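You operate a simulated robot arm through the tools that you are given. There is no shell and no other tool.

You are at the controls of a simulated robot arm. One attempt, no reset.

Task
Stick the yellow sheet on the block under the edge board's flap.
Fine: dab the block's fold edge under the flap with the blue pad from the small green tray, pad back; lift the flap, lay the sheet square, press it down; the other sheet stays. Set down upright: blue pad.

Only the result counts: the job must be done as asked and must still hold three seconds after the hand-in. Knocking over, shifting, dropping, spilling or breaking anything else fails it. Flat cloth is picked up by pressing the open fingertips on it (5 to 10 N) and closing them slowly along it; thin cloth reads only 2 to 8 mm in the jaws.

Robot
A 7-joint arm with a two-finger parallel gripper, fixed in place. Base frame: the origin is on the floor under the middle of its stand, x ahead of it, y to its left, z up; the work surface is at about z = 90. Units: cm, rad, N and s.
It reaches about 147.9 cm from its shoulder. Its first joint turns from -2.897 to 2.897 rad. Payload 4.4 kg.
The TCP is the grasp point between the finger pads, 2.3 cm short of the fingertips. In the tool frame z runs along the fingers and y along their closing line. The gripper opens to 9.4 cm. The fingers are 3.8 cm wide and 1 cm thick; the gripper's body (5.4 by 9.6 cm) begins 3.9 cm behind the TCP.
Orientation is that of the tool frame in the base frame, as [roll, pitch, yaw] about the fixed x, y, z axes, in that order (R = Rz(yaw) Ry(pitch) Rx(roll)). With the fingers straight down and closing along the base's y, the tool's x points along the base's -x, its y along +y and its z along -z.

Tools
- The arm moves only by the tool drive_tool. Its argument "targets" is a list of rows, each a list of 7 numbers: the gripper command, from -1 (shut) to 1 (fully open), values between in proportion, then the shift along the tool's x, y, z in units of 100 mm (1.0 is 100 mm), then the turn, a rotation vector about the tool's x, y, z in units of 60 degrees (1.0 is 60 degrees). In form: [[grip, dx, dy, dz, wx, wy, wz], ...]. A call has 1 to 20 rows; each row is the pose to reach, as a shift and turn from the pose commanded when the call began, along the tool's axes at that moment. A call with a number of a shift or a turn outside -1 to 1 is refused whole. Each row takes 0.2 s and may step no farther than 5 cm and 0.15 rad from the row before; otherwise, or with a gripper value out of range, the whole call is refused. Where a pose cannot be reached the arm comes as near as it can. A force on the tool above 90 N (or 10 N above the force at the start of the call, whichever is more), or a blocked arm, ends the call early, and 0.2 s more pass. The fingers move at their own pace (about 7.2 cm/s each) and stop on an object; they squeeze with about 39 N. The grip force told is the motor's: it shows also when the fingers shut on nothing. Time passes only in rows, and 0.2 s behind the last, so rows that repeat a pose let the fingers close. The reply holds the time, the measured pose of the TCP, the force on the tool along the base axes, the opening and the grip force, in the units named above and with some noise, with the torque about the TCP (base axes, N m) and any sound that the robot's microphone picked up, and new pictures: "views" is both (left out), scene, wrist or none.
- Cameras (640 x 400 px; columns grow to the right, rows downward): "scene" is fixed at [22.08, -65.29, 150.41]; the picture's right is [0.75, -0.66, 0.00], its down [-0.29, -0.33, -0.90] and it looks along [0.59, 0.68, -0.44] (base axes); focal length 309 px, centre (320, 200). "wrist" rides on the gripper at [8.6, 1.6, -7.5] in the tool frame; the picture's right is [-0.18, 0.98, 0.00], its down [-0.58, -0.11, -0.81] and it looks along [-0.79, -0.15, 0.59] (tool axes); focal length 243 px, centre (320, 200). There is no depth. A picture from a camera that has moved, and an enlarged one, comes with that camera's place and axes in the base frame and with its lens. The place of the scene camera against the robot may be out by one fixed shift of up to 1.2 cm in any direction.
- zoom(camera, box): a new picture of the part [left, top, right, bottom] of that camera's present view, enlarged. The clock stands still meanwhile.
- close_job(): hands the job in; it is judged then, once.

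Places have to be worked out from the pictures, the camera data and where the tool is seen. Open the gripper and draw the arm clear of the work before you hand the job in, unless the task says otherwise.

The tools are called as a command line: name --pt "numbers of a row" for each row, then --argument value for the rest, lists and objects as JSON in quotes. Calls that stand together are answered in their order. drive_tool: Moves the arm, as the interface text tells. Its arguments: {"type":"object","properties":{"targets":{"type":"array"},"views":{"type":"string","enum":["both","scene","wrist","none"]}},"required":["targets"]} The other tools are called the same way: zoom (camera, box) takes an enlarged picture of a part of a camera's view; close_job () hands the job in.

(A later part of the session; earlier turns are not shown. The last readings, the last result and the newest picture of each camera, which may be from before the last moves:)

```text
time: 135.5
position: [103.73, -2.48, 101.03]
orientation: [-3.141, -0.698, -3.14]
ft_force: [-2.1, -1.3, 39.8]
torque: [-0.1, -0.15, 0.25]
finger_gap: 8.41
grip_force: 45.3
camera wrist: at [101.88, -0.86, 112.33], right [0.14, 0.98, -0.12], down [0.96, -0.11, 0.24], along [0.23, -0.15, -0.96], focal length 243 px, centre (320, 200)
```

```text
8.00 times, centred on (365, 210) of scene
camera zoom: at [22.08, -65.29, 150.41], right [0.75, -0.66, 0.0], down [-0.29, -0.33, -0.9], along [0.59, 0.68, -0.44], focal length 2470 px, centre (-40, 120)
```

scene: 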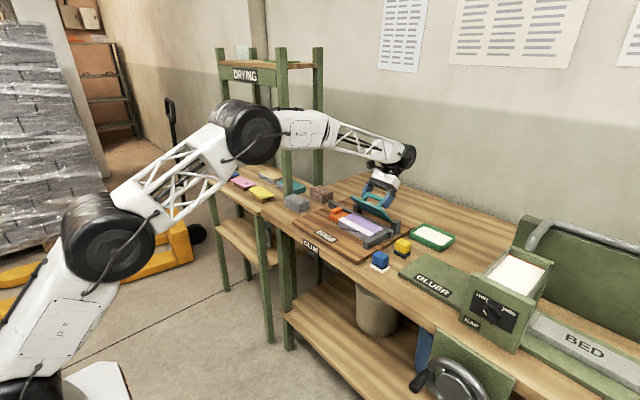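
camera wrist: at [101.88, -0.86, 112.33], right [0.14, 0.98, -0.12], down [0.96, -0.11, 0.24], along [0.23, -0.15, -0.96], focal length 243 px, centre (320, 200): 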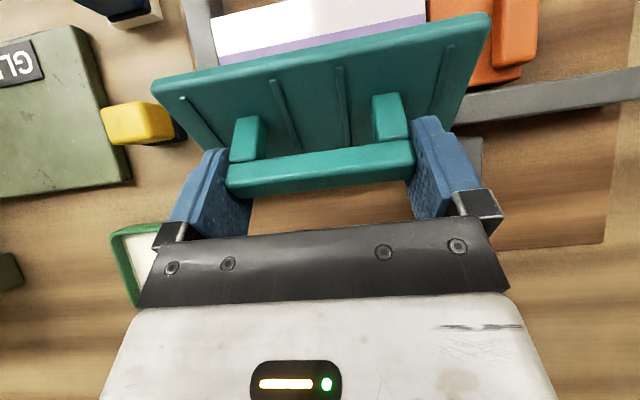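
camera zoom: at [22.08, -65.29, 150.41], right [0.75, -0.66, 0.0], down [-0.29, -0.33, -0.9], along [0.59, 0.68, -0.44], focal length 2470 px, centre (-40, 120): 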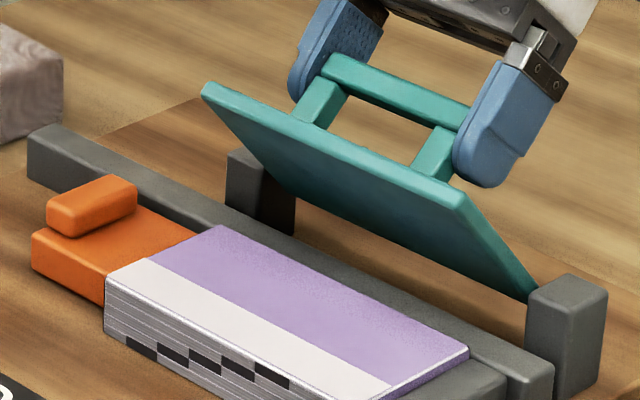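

The flap is at ~50° with ~40 N compression along the hinge direction, so I ease outward 0.2 cm and continue the arc to ~70° keeping the hand tilt fixed (the bar pivots between the pads).

drive_tool --pt "-1 0.0167 0 -0.0121 0 0 0" --pt "-1 -0.0237 0 -0.0526 0 0.03 0" --pt "-1 -0.0649 0 -0.0923 0 0.06 0" --pt "-1 -0.11 0 -0.127 0 0.08 0" --pt "-1 -0.159 0 -0.157 0 0.08 0" --pt "-1 -0.159 0 -0.157 0 0.08 0" --views "both"

zoom --camera "scene" --box '[325, 175, 421, 235]'

```text
time: 136.9
position: [106.09, -2.52, 100.82]
orientation: [3.141, -0.784, 3.141]
ft_force: [-16.9, 6.9, -0.6]
torque: [-0.24, 1.11, 0.24]
finger_gap: 8.39
grip_force: 44.8
camera wrist: at [105.18, -0.86, 112.25], right [0.13, 0.98, -0.13], down [0.98, -0.11, 0.16], along [0.14, -0.15, -0.98], focal length 243 px, centre (320, 200)
```

scene: 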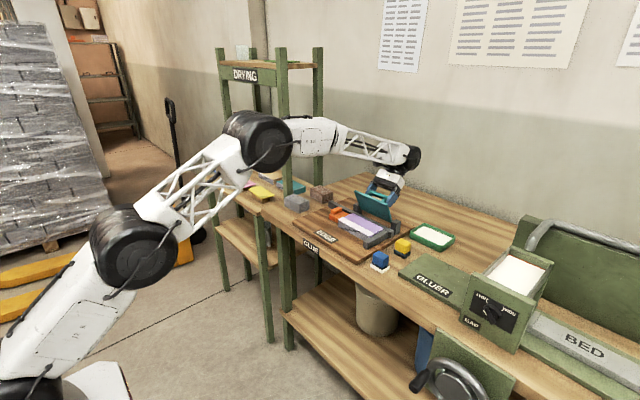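
wrist: 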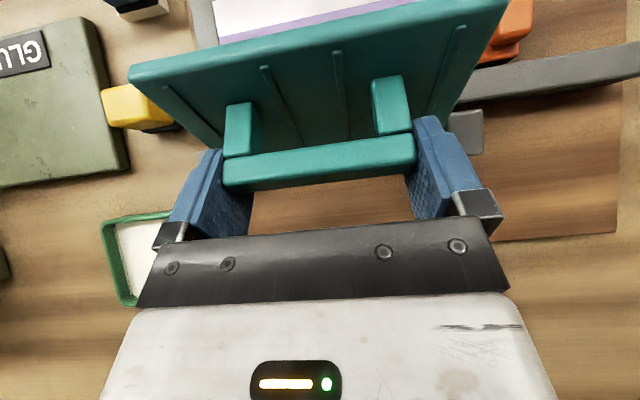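

```text
6.67 times, centred on (373, 205) of scene
camera zoom: at [22.08, -65.29, 150.41], right [0.75, -0.66, 0.0], down [-0.29, -0.33, -0.9], along [0.59, 0.68, -0.44], focal length 2059 px, centre (-33, 167)
```

zoom: 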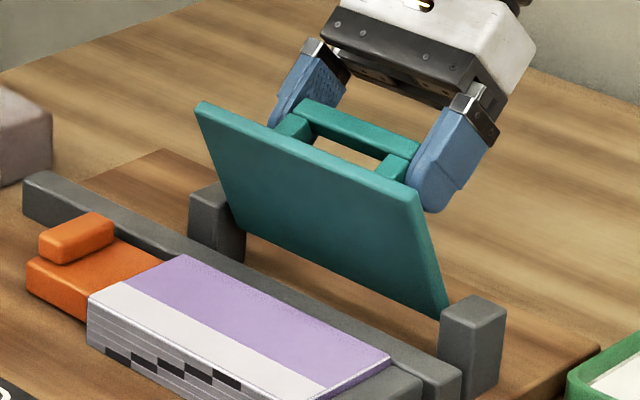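

At ~70° with low forces. I continue the arc through vertical to about 90°.

drive_tool --pt "-1 -0.0488 -0.003 -0.0303 0 0 0" --pt "-1 -0.0998 -0.003 -0.0557 0 0 0" --pt "-1 -0.153 -0.003 -0.0776 0 0 0" --pt "-1 -0.207 -0.003 -0.0937 0 0 0" --pt "-1 -0.207 -0.003 -0.0937 0 0 0" --views "both"

zoom --camera "scene" --box '[325, 175, 421, 235]'

```text
time: 138.1
position: [107.37, -2.52, 99.71]
orientation: [3.139, -0.78, 3.14]
ft_force: [17.1, -3.1, 68.8]
torque: [-0.01, 1.49, 0.34]
finger_gap: 8.32
grip_force: 42.7
out of reach, approached as far as the arm can: row 2, 3, 4, 5
camera wrist: at [106.45, -0.86, 111.1], right [0.13, 0.98, -0.13], down [0.98, -0.11, 0.16], along [0.15, -0.15, -0.98], focal length 243 px, centre (320, 200)
```

scene: 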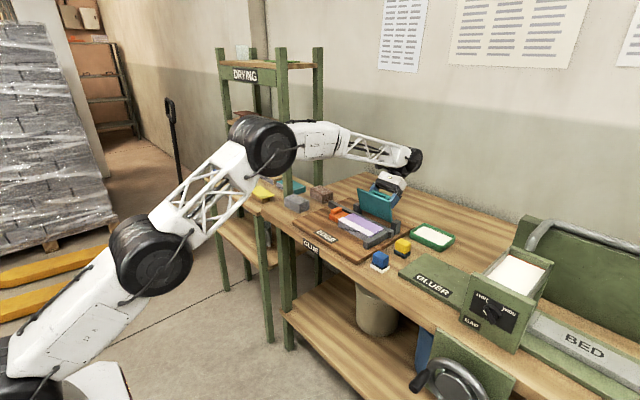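
wrist: 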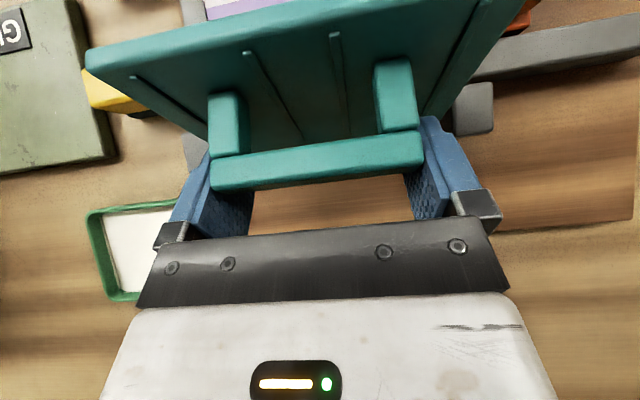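

```text
6.67 times, centred on (373, 205) of scene
camera zoom: at [22.08, -65.29, 150.41], right [0.75, -0.66, 0.0], down [-0.29, -0.33, -0.9], along [0.59, 0.68, -0.44], focal length 2059 px, centre (-33, 167)
```

zoom: 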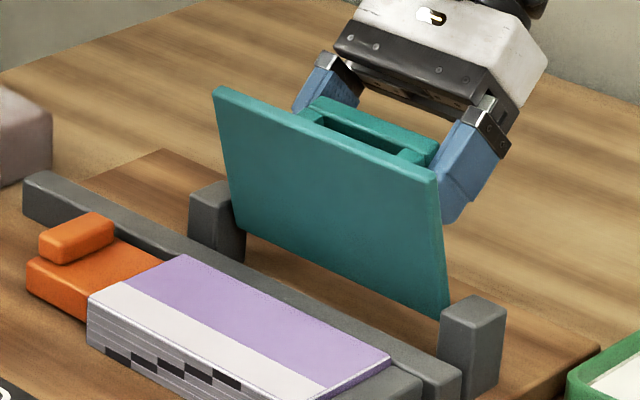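

The arm runs out of reach with the 45° tilt at ~82°. I need a more upright hand; first a small corrective step (raise 0.2 cm, reduce tilt a little) to relieve the 69 N and see how the commanded pose is referenced.

drive_tool --pt "-1 0.0141 0 -0.0142 0 -0.07 0" --pt "-1 0.0141 0 -0.0142 0 -0.14 0" --pt "-1 0.0141 0 -0.0142 0 -0.14 0" --views "none"

```text
time: 138.9
position: [107.31, -2.45, 99.45]
orientation: [-3.14, -0.639, -3.142]
ft_force: [-17.5, -6.2, -3.6]
torque: [-0.03, 0.92, 0.18]
finger_gap: 8.44
grip_force: 44.6
```

Forces dropped to a low level; the bar seems to have slid closer to the palm, and the flap is near 88–90°. Let me look at the current state.

zoom --camera "scene" --box '[325, 175, 421, 235]'

zoom --camera "wrist" --box '[80, 0, 560, 300]'

```text
6.67 times, centred on (373, 205) of scene
camera zoom: at [22.08, -65.29, 150.41], right [0.75, -0.66, 0.0], down [-0.29, -0.33, -0.9], along [0.59, 0.68, -0.44], focal length 2059 px, centre (-33, 167)
```

zoom: 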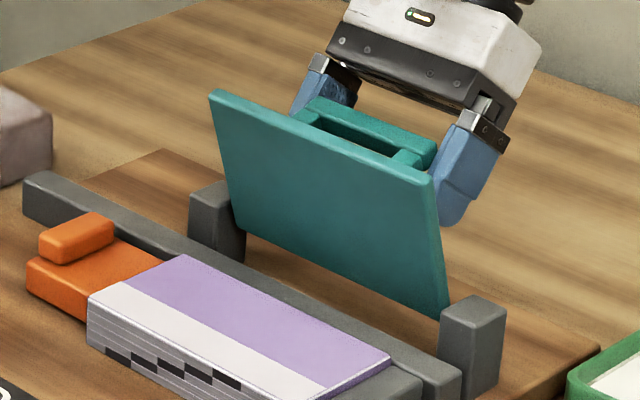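

```text
1.33 times, centred on (320, 150) of wrist
camera zoom: at [104.86, -0.86, 110.71], right [0.15, 0.98, -0.11], down [0.95, -0.11, 0.3], along [0.28, -0.15, -0.95], focal length 324 px, centre (320, 267)
```

zoom: 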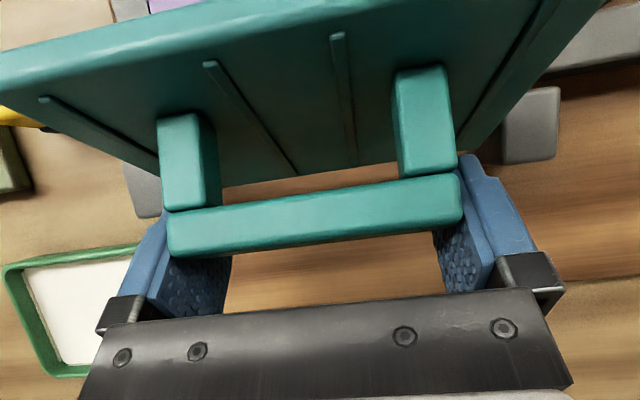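

Analysis of the pictures: the flap stands at ~76°, and the bar has shifted ~1.4 cm toward the edge of the finger pads, so I must not overload it. I continue gently along the arc while making the hand more upright (better reach), in small steps to ~88°.

drive_tool --pt "-1 -0.033 0 -0.016 0 -0.038 0" --pt "-1 -0.066 0 -0.032 0 -0.077 0" --pt "-1 -0.1 0 -0.045 0 -0.118 0" --pt "-1 -0.133 0 -0.0575 0 -0.16 0" --pt "-1 -0.133 0 -0.0575 0 -0.16 0" --views "both"

zoom --camera "scene" --box '[325, 175, 421, 235]'

```text
time: 140.1
position: [108.84, -2.32, 99.76]
orientation: [-3.141, -0.468, 3.141]
ft_force: [-18.7, 9.8, -10.1]
torque: [-0.16, 0.65, -0.09]
finger_gap: 8.35
grip_force: 44.9
camera wrist: at [104.55, -0.86, 110.23], right [0.16, 0.98, -0.08], down [0.88, -0.11, 0.46], along [0.44, -0.15, -0.89], focal length 243 px, centre (320, 200)
```

scene: 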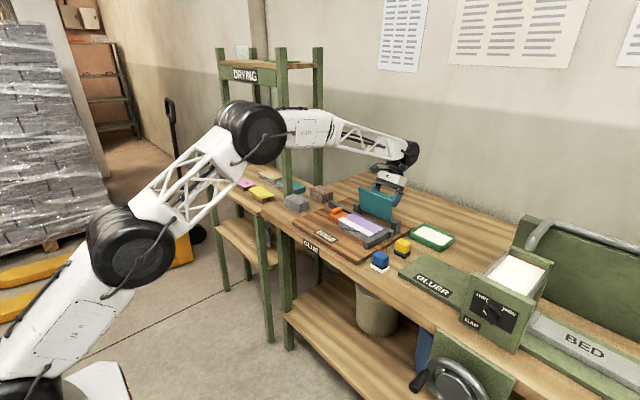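
wrist: 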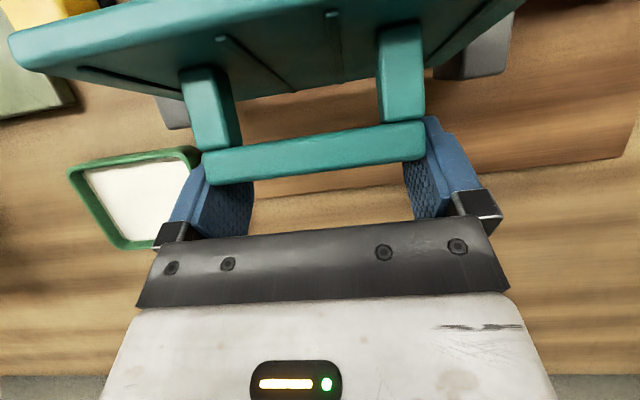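

```text
6.67 times, centred on (373, 205) of scene
camera zoom: at [22.08, -65.29, 150.41], right [0.75, -0.66, 0.0], down [-0.29, -0.33, -0.9], along [0.59, 0.68, -0.44], focal length 2059 px, centre (-33, 167)
```

zoom: 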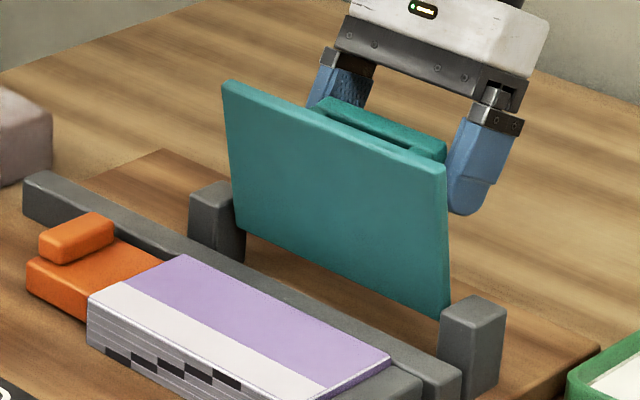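

The flap is at ~85° but the bar is right at the edge of the pads. A short, brisk 12° push now takes it past vertical, after which gravity keeps it open; I keep the hand tilt fixed.

drive_tool --pt "-1 -0.068 0 0.0024 0 0 0" --pt "-1 -0.137 0 0.0115 0 0 0" --pt "-1 -0.17 0 0.019 0 0 0" --views "both"

zoom --camera "scene" --box '[325, 175, 421, 235]'

```text
time: 140.9
position: [110.25, -2.54, 99.04]
orientation: [-3.142, -0.466, -3.14]
ft_force: [-7.0, 27.0, 15.4]
torque: [0.05, 1.38, -0.12]
finger_gap: 8.39
grip_force: 44.4
camera wrist: at [105.94, -0.87, 109.57], right [0.16, 0.98, -0.08], down [0.88, -0.11, 0.46], along [0.44, -0.15, -0.88], focal length 243 px, centre (320, 200)
```

scene: 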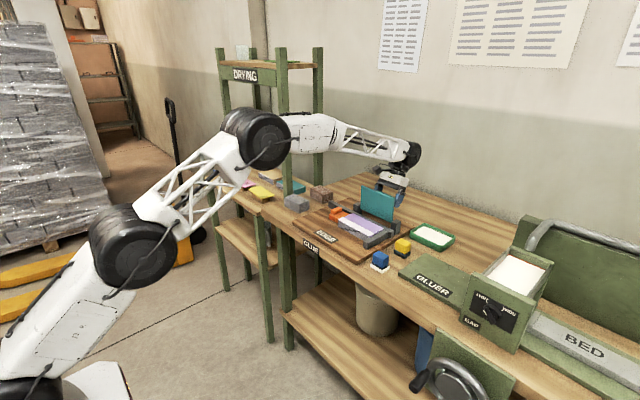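
wrist: 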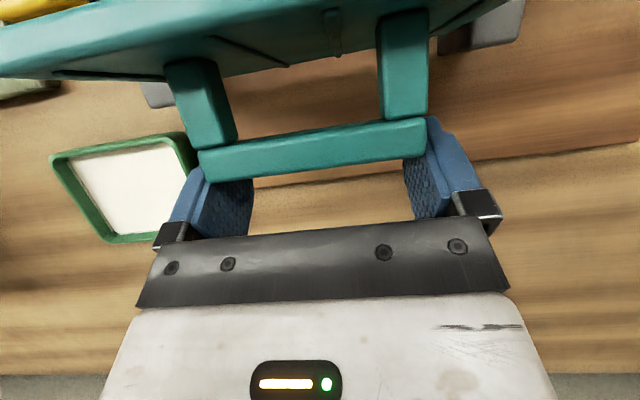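

```text
6.67 times, centred on (373, 205) of scene
camera zoom: at [22.08, -65.29, 150.41], right [0.75, -0.66, 0.0], down [-0.29, -0.33, -0.9], along [0.59, 0.68, -0.44], focal length 2059 px, centre (-33, 167)
```

zoom: 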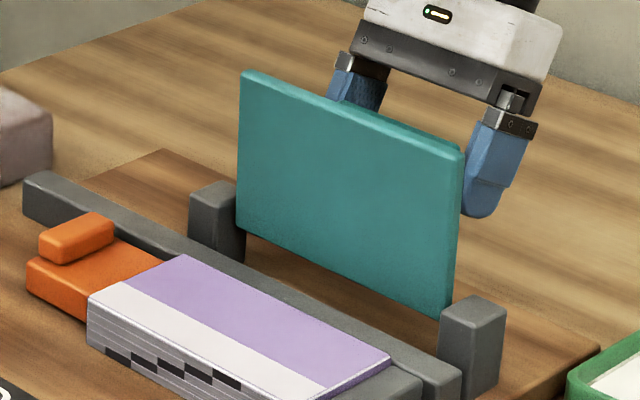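

It's at ~87°, almost vertical. One more brisk push of ~10–12° along the tangent.

drive_tool --pt "-1 -0.06 0.006 0.003 0 0 0" --pt "-1 -0.12 0.01 0.008 0 0 0" --pt "-1 -0.16 0.01 0.014 0 0 0" --views "both"

zoom --camera "scene" --box '[325, 175, 421, 235]'

```text
time: 141.7
position: [111.67, -2.48, 97.76]
orientation: [3.14, -0.47, -3.14]
ft_force: [-19.3, 17.7, 3.2]
torque: [-0.14, 1.01, -0.13]
finger_gap: 8.35
grip_force: 44.8
camera wrist: at [107.28, -0.86, 108.42], right [0.16, 0.98, -0.08], down [0.88, -0.11, 0.46], along [0.44, -0.15, -0.89], focal length 243 px, centre (320, 200)
```

scene: 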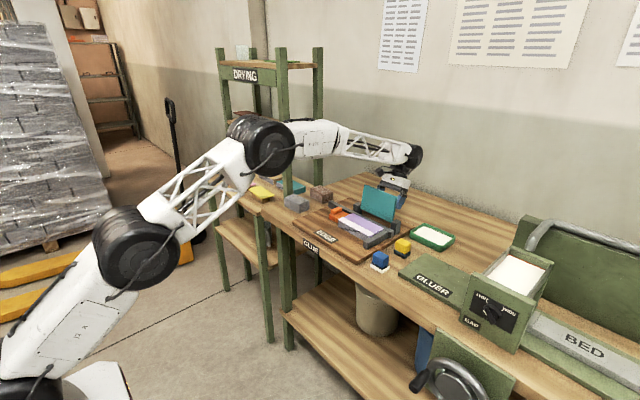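
wrist: 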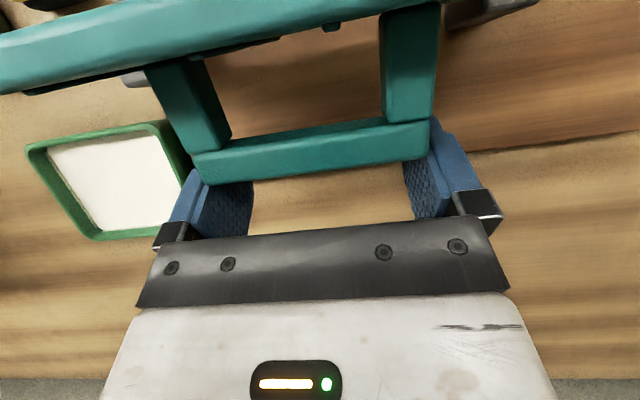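

```text
6.67 times, centred on (373, 205) of scene
camera zoom: at [22.08, -65.29, 150.41], right [0.75, -0.66, 0.0], down [-0.29, -0.33, -0.9], along [0.59, 0.68, -0.44], focal length 2059 px, centre (-33, 167)
```

zoom: 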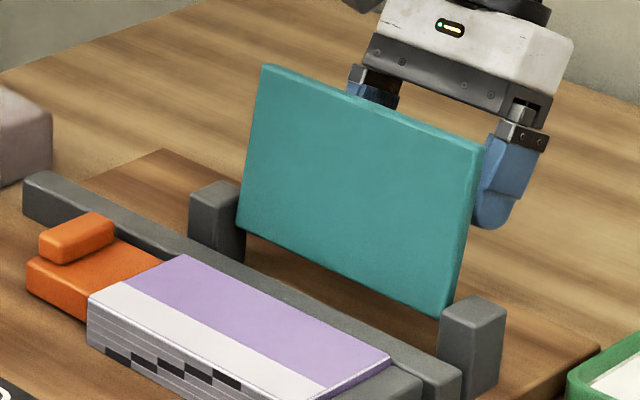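

The flap is now past vertical (~95°). I continue along the arc to about 115° so that it will stay open under gravity.

drive_tool --pt "-1 -0.055 0.002 0.013 0 0 0" --pt "-1 -0.111 0.004 0.027 0 0 0" --pt "-1 -0.163 0.004 0.048 0 0 0" --pt "-1 -0.216 0.004 0.073 0 0 0" --pt "-1 -0.216 0.004 0.073 0 0 0" --views "both"

zoom --camera "scene" --box '[325, 175, 421, 235]'

```text
time: 142.9
position: [113.31, -2.37, 96.18]
orientation: [-3.141, -0.469, -3.141]
ft_force: [0.4, 0.1, 0.2]
torque: [0.02, 0.01, 0.01]
finger_gap: 0.02
grip_force: 42.3
camera wrist: at [109.01, -0.76, 106.75], right [0.17, 0.98, -0.08], down [0.88, -0.11, 0.46], along [0.44, -0.15, -0.89], focal length 243 px, centre (320, 200)
```

scene: 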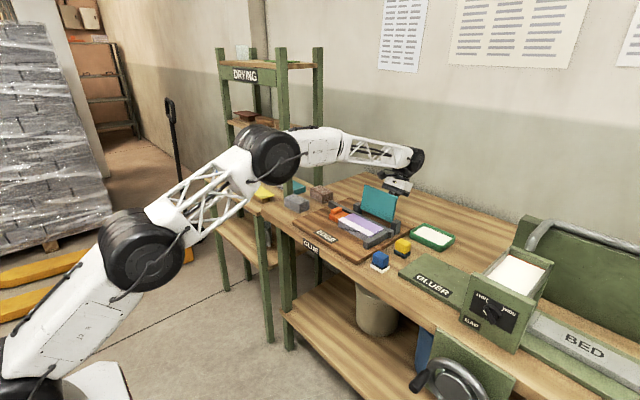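
wrist: 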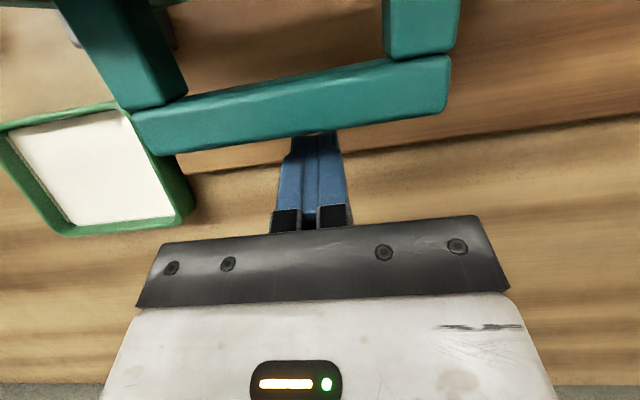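

```text
6.67 times, centred on (373, 205) of scene
camera zoom: at [22.08, -65.29, 150.41], right [0.75, -0.66, 0.0], down [-0.29, -0.33, -0.9], along [0.59, 0.68, -0.44], focal length 2059 px, centre (-33, 167)
```

zoom: 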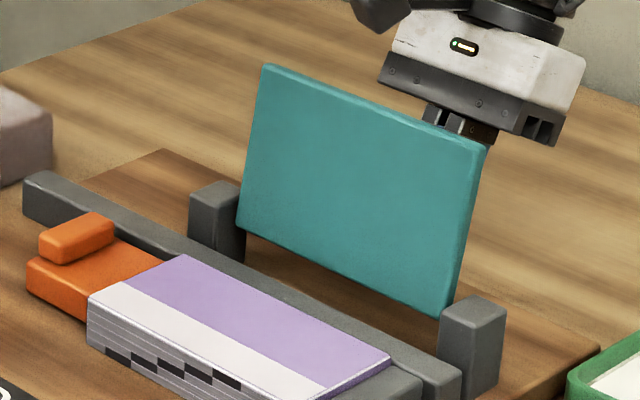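

The bar slipped out at the end, but the flap appears to rest open against a stop at ~97°. I retract the hand straight up and check that the flap stays put.

drive_tool --pt "-1 0.09 0 -0.18 0 0 0" --pt "-1 0.225 0 -0.446 0 0 0" --pt "-1 0.36 0 -0.714 0 0 0" --pt "-1 0.451 0 -0.8925 0 0 0" --pt "-1 0.451 0 -0.8925 0 0 0" --views "both"

zoom --camera "scene" --box '[325, 175, 421, 235]'

```text
time: 144.1
position: [113.34, -2.29, 106.34]
orientation: [-3.141, -0.467, -3.141]
ft_force: [0.0, -0.7, 1.1]
torque: [0.01, 0.03, -0.01]
finger_gap: 0.0
grip_force: 42.5
camera wrist: at [108.93, -0.67, 116.92], right [0.17, 0.98, -0.08], down [0.88, -0.11, 0.46], along [0.44, -0.15, -0.89], focal length 243 px, centre (320, 200)
```

scene: 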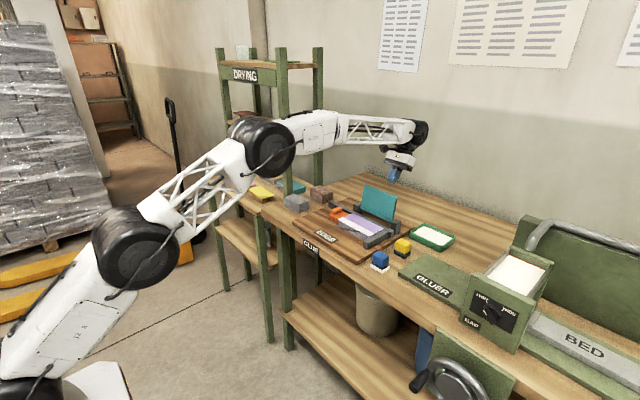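
wrist: 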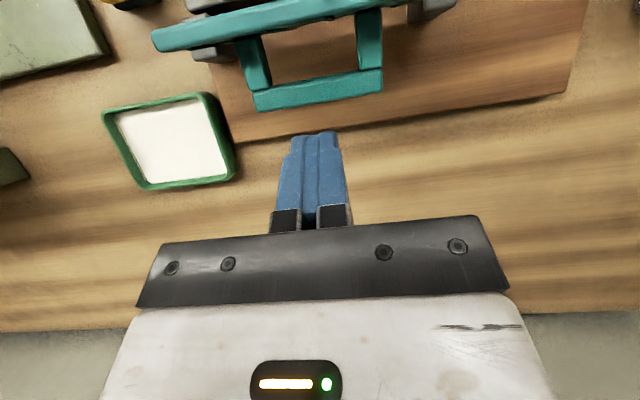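

```text
6.67 times, centred on (373, 205) of scene
camera zoom: at [22.08, -65.29, 150.41], right [0.75, -0.66, 0.0], down [-0.29, -0.33, -0.9], along [0.59, 0.68, -0.44], focal length 2059 px, centre (-33, 167)
```

zoom: 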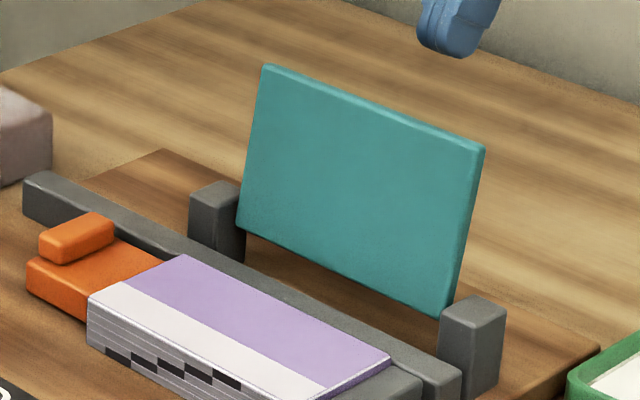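

The flap stays open on its own and the glued strip is clear. I lift over the flap, straighten the hand and head back toward the robot side to go to the yellow sheet.

drive_tool --pt "-1 0.135 0 -0.268 0 -0.11 0" --pt "-1 0.36 0 -0.49 0 -0.22 0" --pt "-1 0.629 0 -0.579 0 -0.33 0" --pt "-1 0.807 0 -0.489 0 -0.447 0" --views "none"

drive_tool --pt "-1 0.4 0.1 0 0 0 0" --pt "-1 0.8 0.3 0 0 0 0" --pt "-1 1.0 0.6 0 0 0 0" --pt "-1 1.0 1.0 0 0 0 0" --views "none"

drive_tool --pt "-1 0.4 0.1 0 0 0 0" --pt "-1 0.8 0.3 0 0 0 0" --pt "-1 1.0 0.6 0 0 0 0" --pt "-1 1.0 1.0 0 0 0 0" --views "none"

drive_tool --pt "0.3 0.4 0.1 0 0 0 0" --pt "0.6 0.7 0.4 0 0 0 0" --pt "0.9 0.7 0.8 0 0 0 0" --pt "1 0.7 1.0 0 0 0 0" --views "both"

```text
time: 145.1
position: [108.3, -2.26, 114.17]
orientation: [3.141, 0.0, 3.141]
ft_force: [1.4, -0.7, -1.2]
torque: [-0.01, 0.03, -0.01]
finger_gap: 0.0
grip_force: 42.0
```

```text
time: 146.1
position: [98.16, 7.82, 114.14]
orientation: [3.14, 0.0, 3.141]
ft_force: [0.1, 0.3, 0.0]
torque: [-0.04, 0.0, 0.0]
finger_gap: 0.0
grip_force: 42.8
```

```text
time: 147.1
position: [88.06, 17.56, 114.05]
orientation: [-3.14, 0.001, 3.14]
ft_force: [0.9, 0.4, 0.0]
torque: [-0.04, 0.06, 0.02]
finger_gap: 0.03
grip_force: 42.3
```

```text
time: 148.1
position: [80.99, 27.53, 114.09]
orientation: [-3.141, 0.0, 3.14]
ft_force: [1.0, -0.5, -0.1]
torque: [0.01, -0.05, 0.02]
finger_gap: 9.44
grip_force: 0.0
camera wrist: at [72.42, 29.24, 121.55], right [0.18, 0.98, 0.0], down [0.58, -0.11, 0.81], along [0.79, -0.15, -0.59], focal length 243 px, centre (320, 200)
```

scene: 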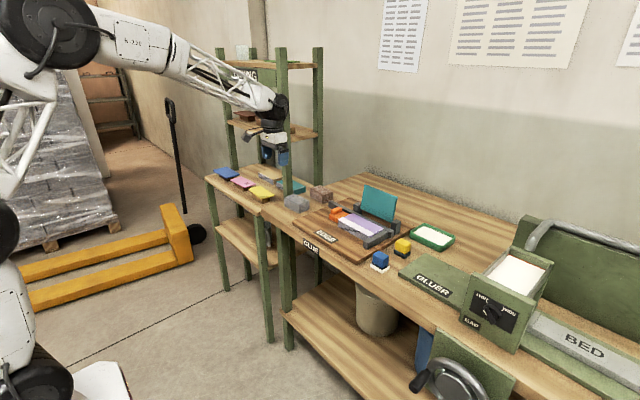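
wrist: 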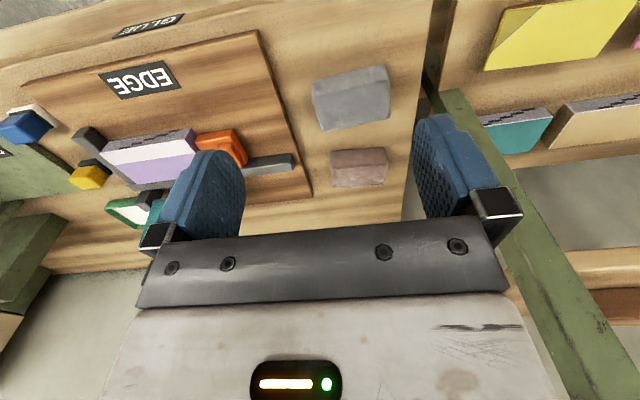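

The yellow sheet is visible at upper right; a green shelf upright stands at about (96, 42), so I keep x small. I move to y≈40 at x≈76 for a good look at the sheet.

drive_tool --pt "1 0.3 0.3 0 0 0 0" --pt "1 0.6 0.6 0 0 0 0" --pt "1 0.7 1.0 0 0 0 0" --views "none"

drive_tool --pt "1 0.0 0.3 0 0 0 0" --pt "1 0.0 0.6 0 0 0 0" --pt "1 0.0 0.9 0.0 0 0 0" --pt "1 0.0 0.9 0.0 0 0 0" --views "both"

zoom --camera "wrist" --box '[180, 0, 500, 200]'

```text
time: 148.9
position: [74.19, 37.32, 114.24]
orientation: [-3.142, -0.001, 3.141]
ft_force: [0.0, 0.7, 0.4]
torque: [-0.03, 0.0, 0.04]
finger_gap: 9.4
grip_force: 0.2
```

```text
time: 149.9
position: [74.25, 46.38, 114.25]
orientation: [3.141, 0.001, -3.141]
ft_force: [-0.1, -0.2, 0.6]
torque: [0.01, 0.02, 0.0]
finger_gap: 9.42
grip_force: 0.2
camera wrist: at [65.6, 48.04, 121.62], right [0.18, 0.98, 0.0], down [0.58, -0.11, 0.81], along [0.79, -0.15, -0.59], focal length 243 px, centre (320, 200)
```

scene: 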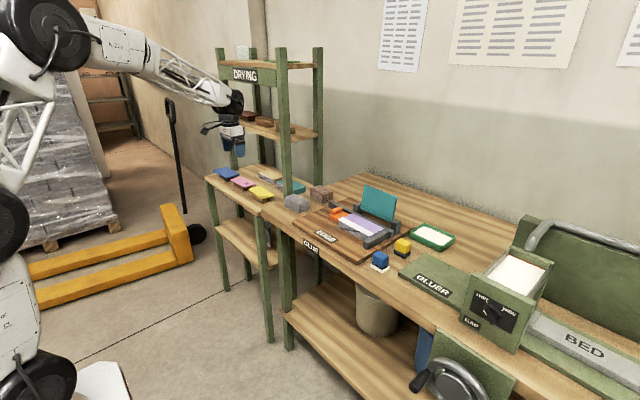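
wrist: 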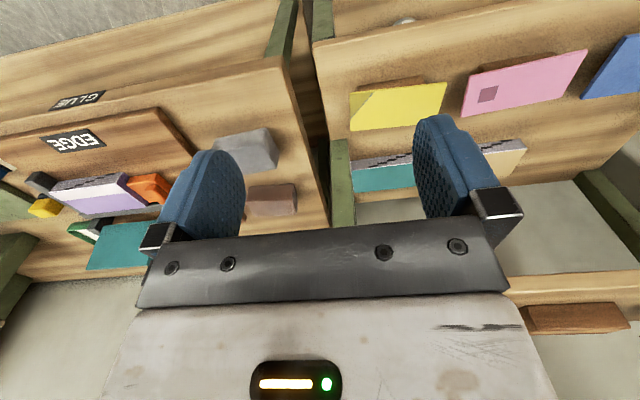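

```text
2.00 times, centred on (340, 100) of wrist
camera zoom: at [65.6, 48.04, 121.62], right [0.18, 0.98, 0.0], down [0.58, -0.11, 0.81], along [0.79, -0.15, -0.59], focal length 485 px, centre (280, 400)
```

zoom: 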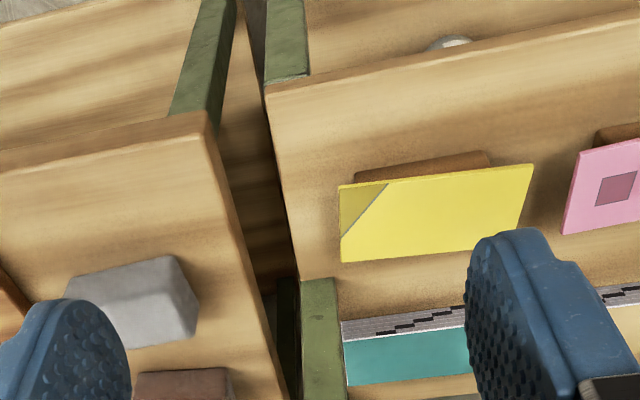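

The sheet is lower than I thought: the two cameras agree on z≈88, spanning x≈85.5–92.6, y≈48.4–62.4 (about 7×14 cm), turned ~3° from square. I plan to grip it across its 7 cm width with vertical fingers, so I turn the hand 90° about its axis (camera to the +y side).

drive_tool --pt "1 0 0 0 0 0 0.125" --pt "1 0 0 0 0 0 0.25" --pt "1 0 0 0 0 0 0.375" --pt "1 0 0 0 0 0 0.5" --pt "1 0 0 0 0 0 0.625" --pt "1 0 0 0 0 0 0.75" --views "none"

drive_tool --pt "1 0 0 0 0 0 0.125" --pt "1 0 0 0 0 0 0.25" --pt "1 0 0 0 0 0 0.375" --pt "1 0 0 0 0 0 0.5" --pt "1 0 0 0 0 0 0.625" --pt "1 0 0 0 0 0 0.75" --pt "1 0 0 0 0 0 0.75" --views "both"

```text
time: 151.3
position: [74.42, 46.58, 114.09]
orientation: [-3.14, -0.001, 2.352]
ft_force: [0.2, 0.3, 0.3]
torque: [0.01, -0.03, 0.02]
finger_gap: 9.4
grip_force: 0.2
```

```text
time: 152.9
position: [74.4, 46.69, 114.29]
orientation: [-3.141, 0.0, 1.57]
ft_force: [0.5, 0.7, -0.6]
torque: [0.02, 0.0, 0.03]
finger_gap: 9.38
grip_force: 0.1
camera wrist: at [76.01, 55.31, 121.67], right [0.98, -0.19, 0.0], down [-0.11, -0.58, 0.81], along [-0.15, -0.79, -0.59], focal length 243 px, centre (320, 200)
```

scene: 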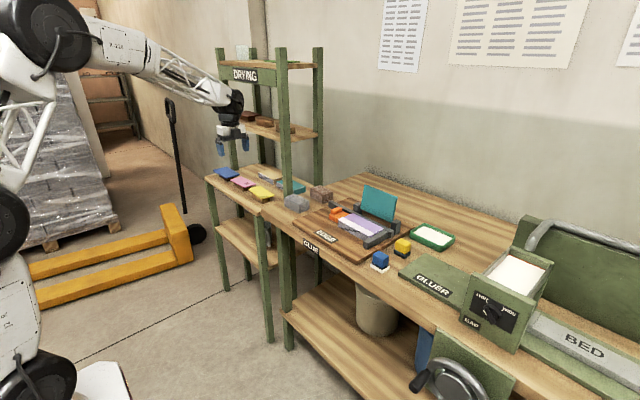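
wrist: 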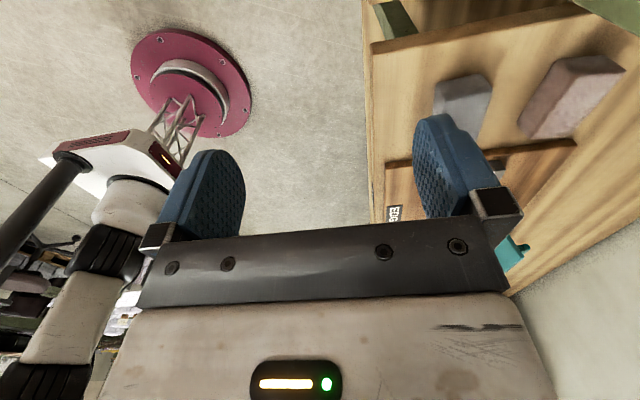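

Hand is turned (tool y now along base +x). I move over toward the sheet, at (89, 62), high enough, to look down on it from the +y side.

drive_tool --pt "1 0.3 0.2 0 0 0 0" --pt "1 0.6 0.5 0 0 0 0" --pt "1 0.9 0.8 0 0 0 0" --pt "1 1.0 1.0 0 0 0 0" --views "none"

drive_tool --pt "1 0.3 0.2 0 0 0 0" --pt "1 0.5 0.45 0 0 0 0" --pt "1 0.5 0.45 0.2 0 0 0" --pt "1 0.5 0.45 0.2 0 0 0" --views "both"

zoom --camera "wrist" --box '[180, 0, 500, 200]'

```text
time: 153.9
position: [84.69, 56.47, 114.21]
orientation: [-3.14, 0.0, 1.572]
ft_force: [0.1, -1.1, 0.3]
torque: [-0.01, 0.02, -0.02]
finger_gap: 9.39
grip_force: 0.0
```

```text
time: 154.9
position: [88.92, 61.6, 112.18]
orientation: [3.141, -0.001, 1.571]
ft_force: [0.7, -0.4, -0.9]
torque: [0.01, -0.01, 0.02]
finger_gap: 9.39
grip_force: 0.2
camera wrist: at [90.54, 70.25, 119.62], right [0.98, -0.18, 0.0], down [-0.11, -0.58, 0.81], along [-0.15, -0.79, -0.59], focal length 243 px, centre (320, 200)
```

scene: 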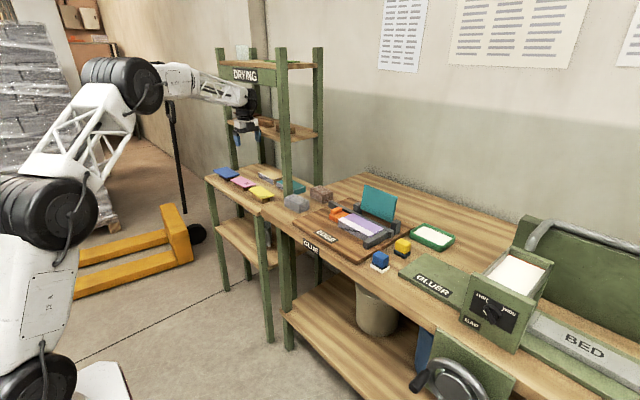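
wrist: 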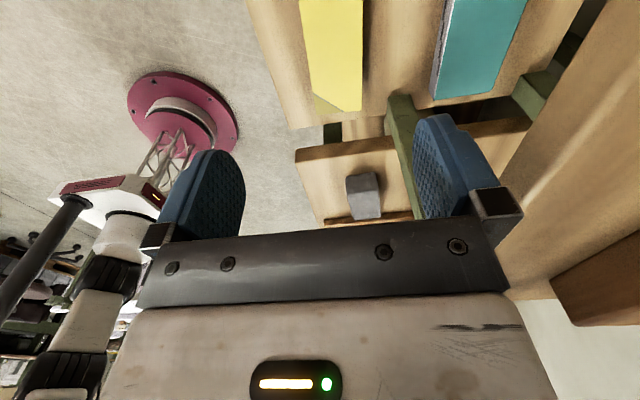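

```text
2.00 times, centred on (340, 100) of wrist
camera zoom: at [90.54, 70.25, 119.62], right [0.98, -0.18, 0.0], down [-0.11, -0.58, 0.81], along [-0.15, -0.79, -0.59], focal length 485 px, centre (280, 400)
```

zoom: 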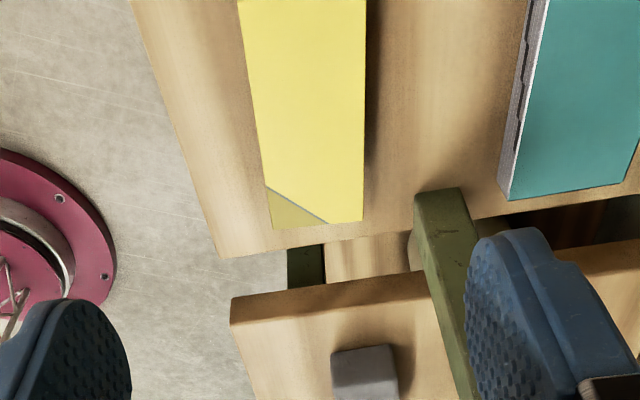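

Triangulation gives sheet top z≈87.4, centre ≈(89.7, 55.6), width ≈6.8 cm, yaw ≈−3°. The middle shelf above has its front edge at x≈99, z≈114, so I stay clear. I centre over the sheet with a 3° turn and descend to z≈102 to check alignment.

drive_tool --pt "1 -0.2 0.03 0.2 0 0 0.02" --pt "1 -0.4 0.06 0.5 0 0 0.05" --pt "1 -0.59 0.09 0.8 0 0 0.05" --pt "1 -0.59 0.09 1.0 0 0 0.05" --pt "1 -0.59 0.09 1.0 0 0 0.05" --views "both"

zoom --camera "wrist" --box '[180, 0, 500, 200]'

zoom --camera "scene" --box '[210, 130, 306, 210]'

```text
time: 156.1
position: [89.81, 55.53, 102.52]
orientation: [-3.141, 0.0, 1.519]
ft_force: [0.3, 0.6, 0.5]
torque: [-0.03, -0.01, -0.01]
finger_gap: 9.39
grip_force: 0.2
camera wrist: at [91.8, 64.19, 109.99], right [0.97, -0.24, 0.0], down [-0.14, -0.57, 0.81], along [-0.19, -0.78, -0.59], focal length 243 px, centre (320, 200)
```

scene: 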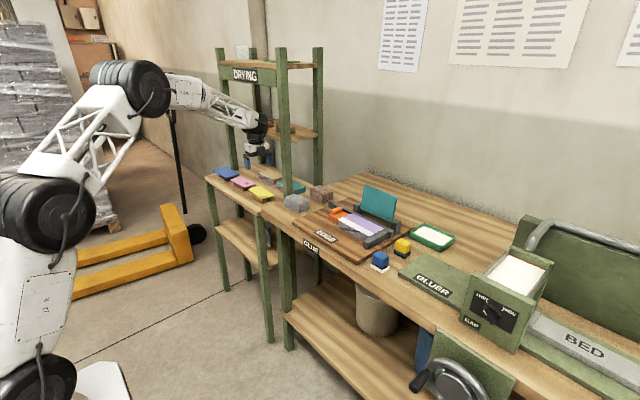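
wrist: 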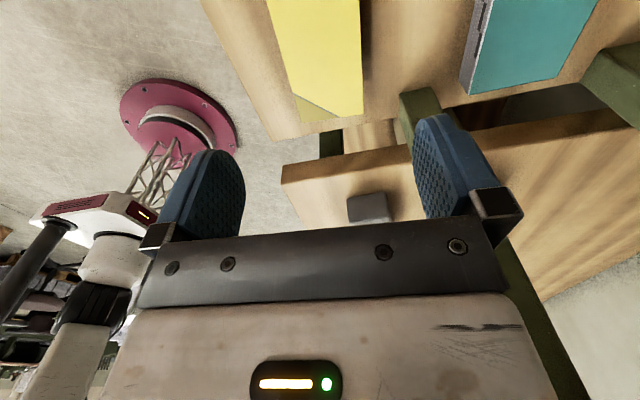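

```text
2.00 times, centred on (340, 100) of wrist
camera zoom: at [91.8, 64.19, 109.99], right [0.97, -0.24, 0.0], down [-0.14, -0.57, 0.81], along [-0.19, -0.78, -0.59], focal length 485 px, centre (280, 400)
```

zoom: 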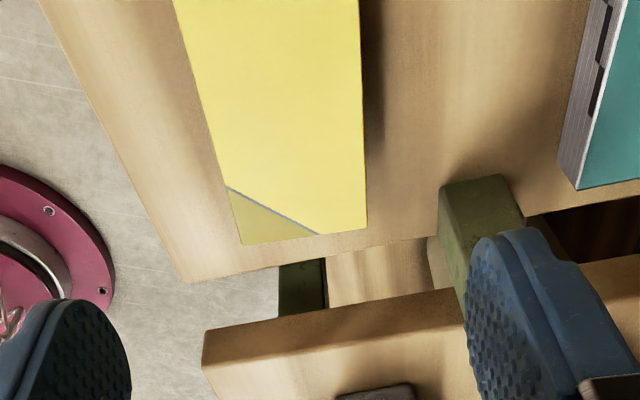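

```text
5.00 times, centred on (258, 170) of scene
camera zoom: at [22.08, -65.29, 150.41], right [0.75, -0.66, 0.0], down [-0.29, -0.33, -0.9], along [0.59, 0.68, -0.44], focal length 1544 px, centre (630, 350)
```

zoom: 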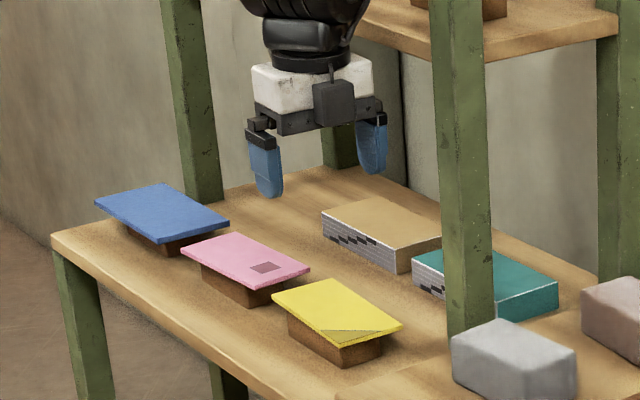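

The sheet's edges are at x≈86.3 and 93.1 at the grip line with the hand well centred and parallel (3°). I descend 10 cm and recheck.

drive_tool --pt "1 0 0 0.35 0 0 0" --pt "1 0 0 0.7 0 0 0" --pt "1 0 0 0.95 0 0 0" --pt "1 0 0 1.0 0 0 0" --pt "1 0 0 1.0 0 0 0" --views "both"

zoom --camera "scene" --box '[220, 145, 300, 205]'

zoom --camera "wrist" --box '[160, 0, 500, 212]'

```text
time: 157.3
position: [89.75, 55.72, 92.39]
orientation: [-3.141, -0.001, 1.52]
ft_force: [-1.0, 0.1, 0.5]
torque: [0.0, -0.01, 0.03]
finger_gap: 9.39
grip_force: 0.1
camera wrist: at [91.73, 64.23, 99.77], right [0.97, -0.24, 0.0], down [-0.14, -0.57, 0.81], along [-0.19, -0.78, -0.59], focal length 243 px, centre (320, 200)
```

scene: 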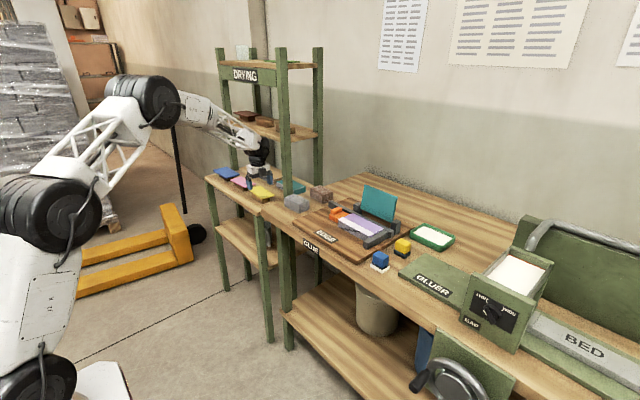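
wrist: 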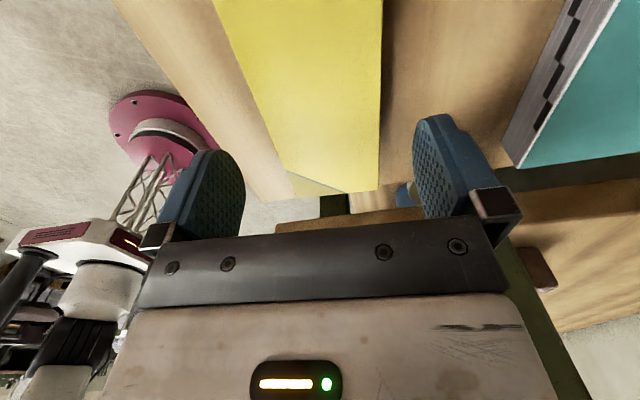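

```text
6.67 times, centred on (260, 175) of scene
camera zoom: at [22.08, -65.29, 150.41], right [0.75, -0.66, 0.0], down [-0.29, -0.33, -0.9], along [0.59, 0.68, -0.44], focal length 2059 px, centre (720, 367)
```

zoom: 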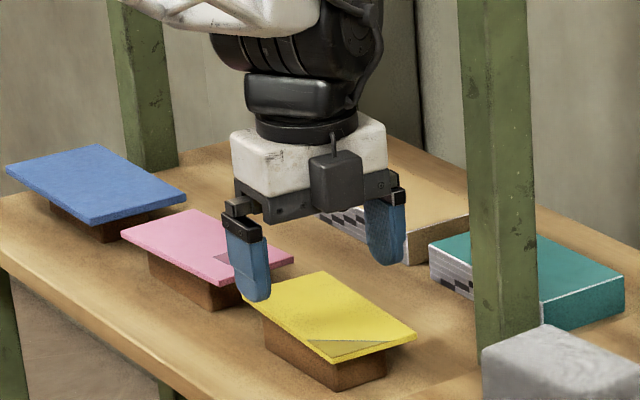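

```text
1.88 times, centred on (330, 106) of wrist
camera zoom: at [91.73, 64.23, 99.77], right [0.97, -0.24, 0.0], down [-0.14, -0.57, 0.81], along [-0.19, -0.78, -0.59], focal length 457 px, centre (301, 377)
```

zoom: 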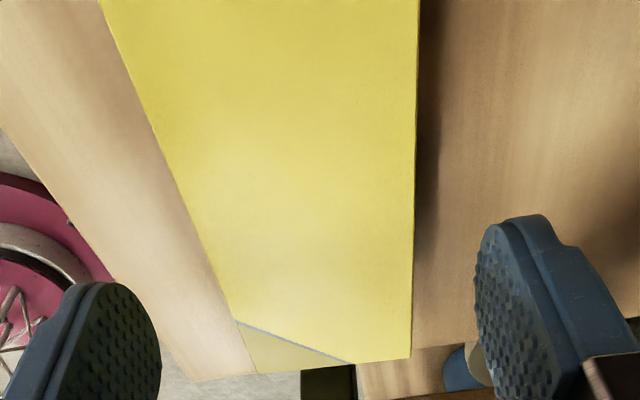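

Alignment is good on both sides. I descend 2.7 cm more, bringing the fingertips to about the sheet's level, and check from the scene camera.

drive_tool --pt "1 0 0 0.1 0 0 0" --pt "1 0 0 0.2 0 0 0" --pt "1 0 0 0.27 0 0 0" --pt "1 0 0 0.27 0 0 0" --views "wrist"

zoom --camera "scene" --box '[236, 165, 292, 200]'

```text
time: 158.3
position: [89.86, 55.65, 89.52]
orientation: [3.141, 0.0, 1.518]
ft_force: [-0.4, 0.5, 1.1]
torque: [0.02, 0.01, 0.01]
finger_gap: 9.39
grip_force: 0.0
camera wrist: at [91.89, 64.16, 96.97], right [0.97, -0.24, 0.0], down [-0.14, -0.57, 0.81], along [-0.19, -0.78, -0.59], focal length 243 px, centre (320, 200)
```

wrist: 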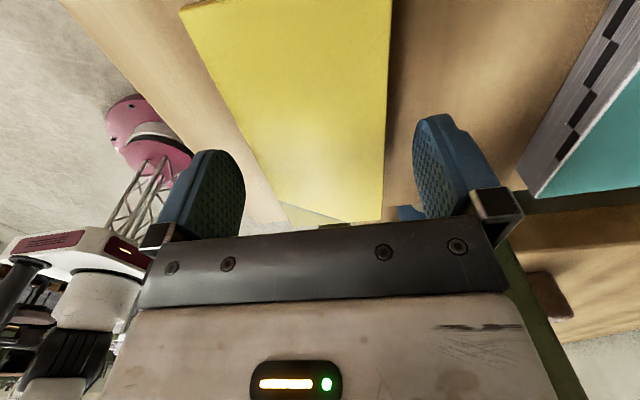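

```text
11.43 times, centred on (264, 182) of scene
camera zoom: at [22.08, -65.29, 150.41], right [0.75, -0.66, 0.0], down [-0.29, -0.33, -0.9], along [0.59, 0.68, -0.44], focal length 3529 px, centre (960, 400)
```

zoom: 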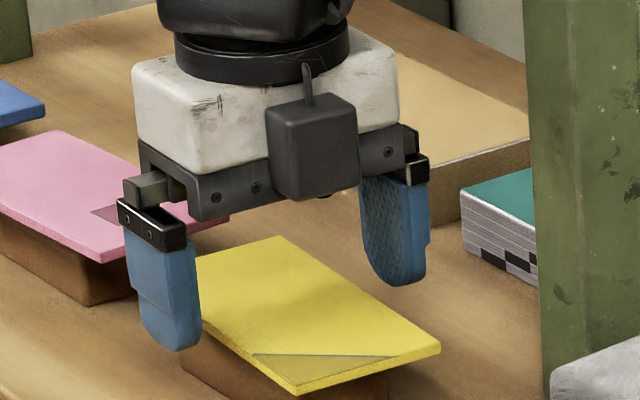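

Fingertips are at about the sheet's top level, outside both long edges. I go down 0.5 cm more and close slowly to ~7 cm, watching the gap and force.

drive_tool --pt "1 0 -0.01 0.03 0 0 0" --pt "1 0 -0.01 0.05 0 0 0" --pt "0.8 0 -0.01 0.05 0 0 0" --pt "0.65 0 -0.01 0.05 0 0 0" --pt "0.55 0 -0.01 0.05 0 0 0" --pt "0.5 0 -0.01 0.05 0 0 0" --pt "0.5 0 -0.01 0.05 0 0 0" --views "wrist"

zoom --camera "scene" --box '[236, 165, 292, 200]'

zoom --camera "wrist" --box '[160, 80, 500, 292]'

```text
time: 159.9
position: [89.56, 55.6, 89.28]
orientation: [-3.141, 0.001, 1.519]
ft_force: [1.0, 0.1, -0.3]
torque: [-0.02, 0.03, 0.01]
finger_gap: 7.04
grip_force: 0.1
camera wrist: at [91.69, 64.25, 96.56], right [0.97, -0.24, 0.0], down [-0.14, -0.57, 0.81], along [-0.19, -0.78, -0.59], focal length 243 px, centre (320, 200)
```

wrist: 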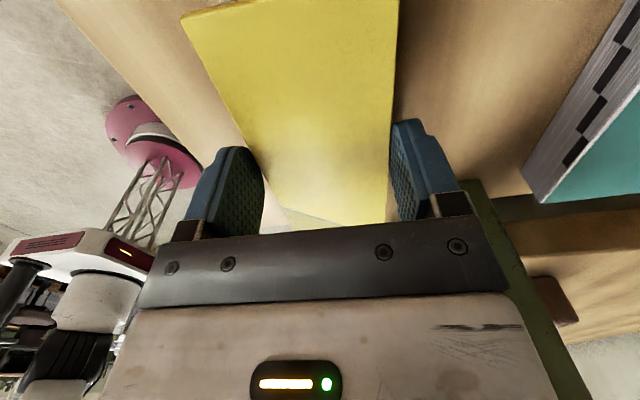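

```text
11.43 times, centred on (264, 182) of scene
camera zoom: at [22.08, -65.29, 150.41], right [0.75, -0.66, 0.0], down [-0.29, -0.33, -0.9], along [0.59, 0.68, -0.44], focal length 3529 px, centre (960, 400)
```

zoom: 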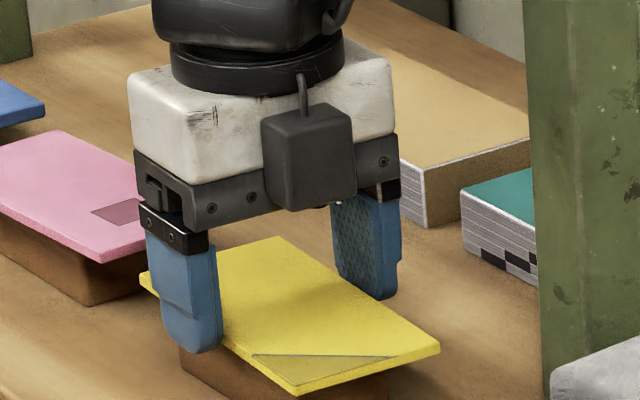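

```text
1.88 times, centred on (330, 186) of wrist
camera zoom: at [91.69, 64.25, 96.56], right [0.97, -0.24, 0.0], down [-0.14, -0.57, 0.81], along [-0.19, -0.78, -0.59], focal length 457 px, centre (301, 226)
```

zoom: 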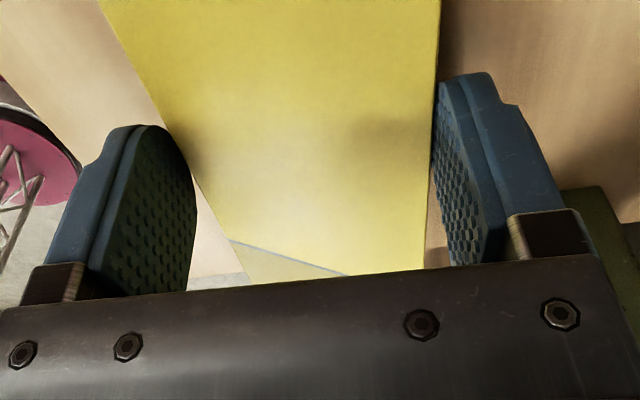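

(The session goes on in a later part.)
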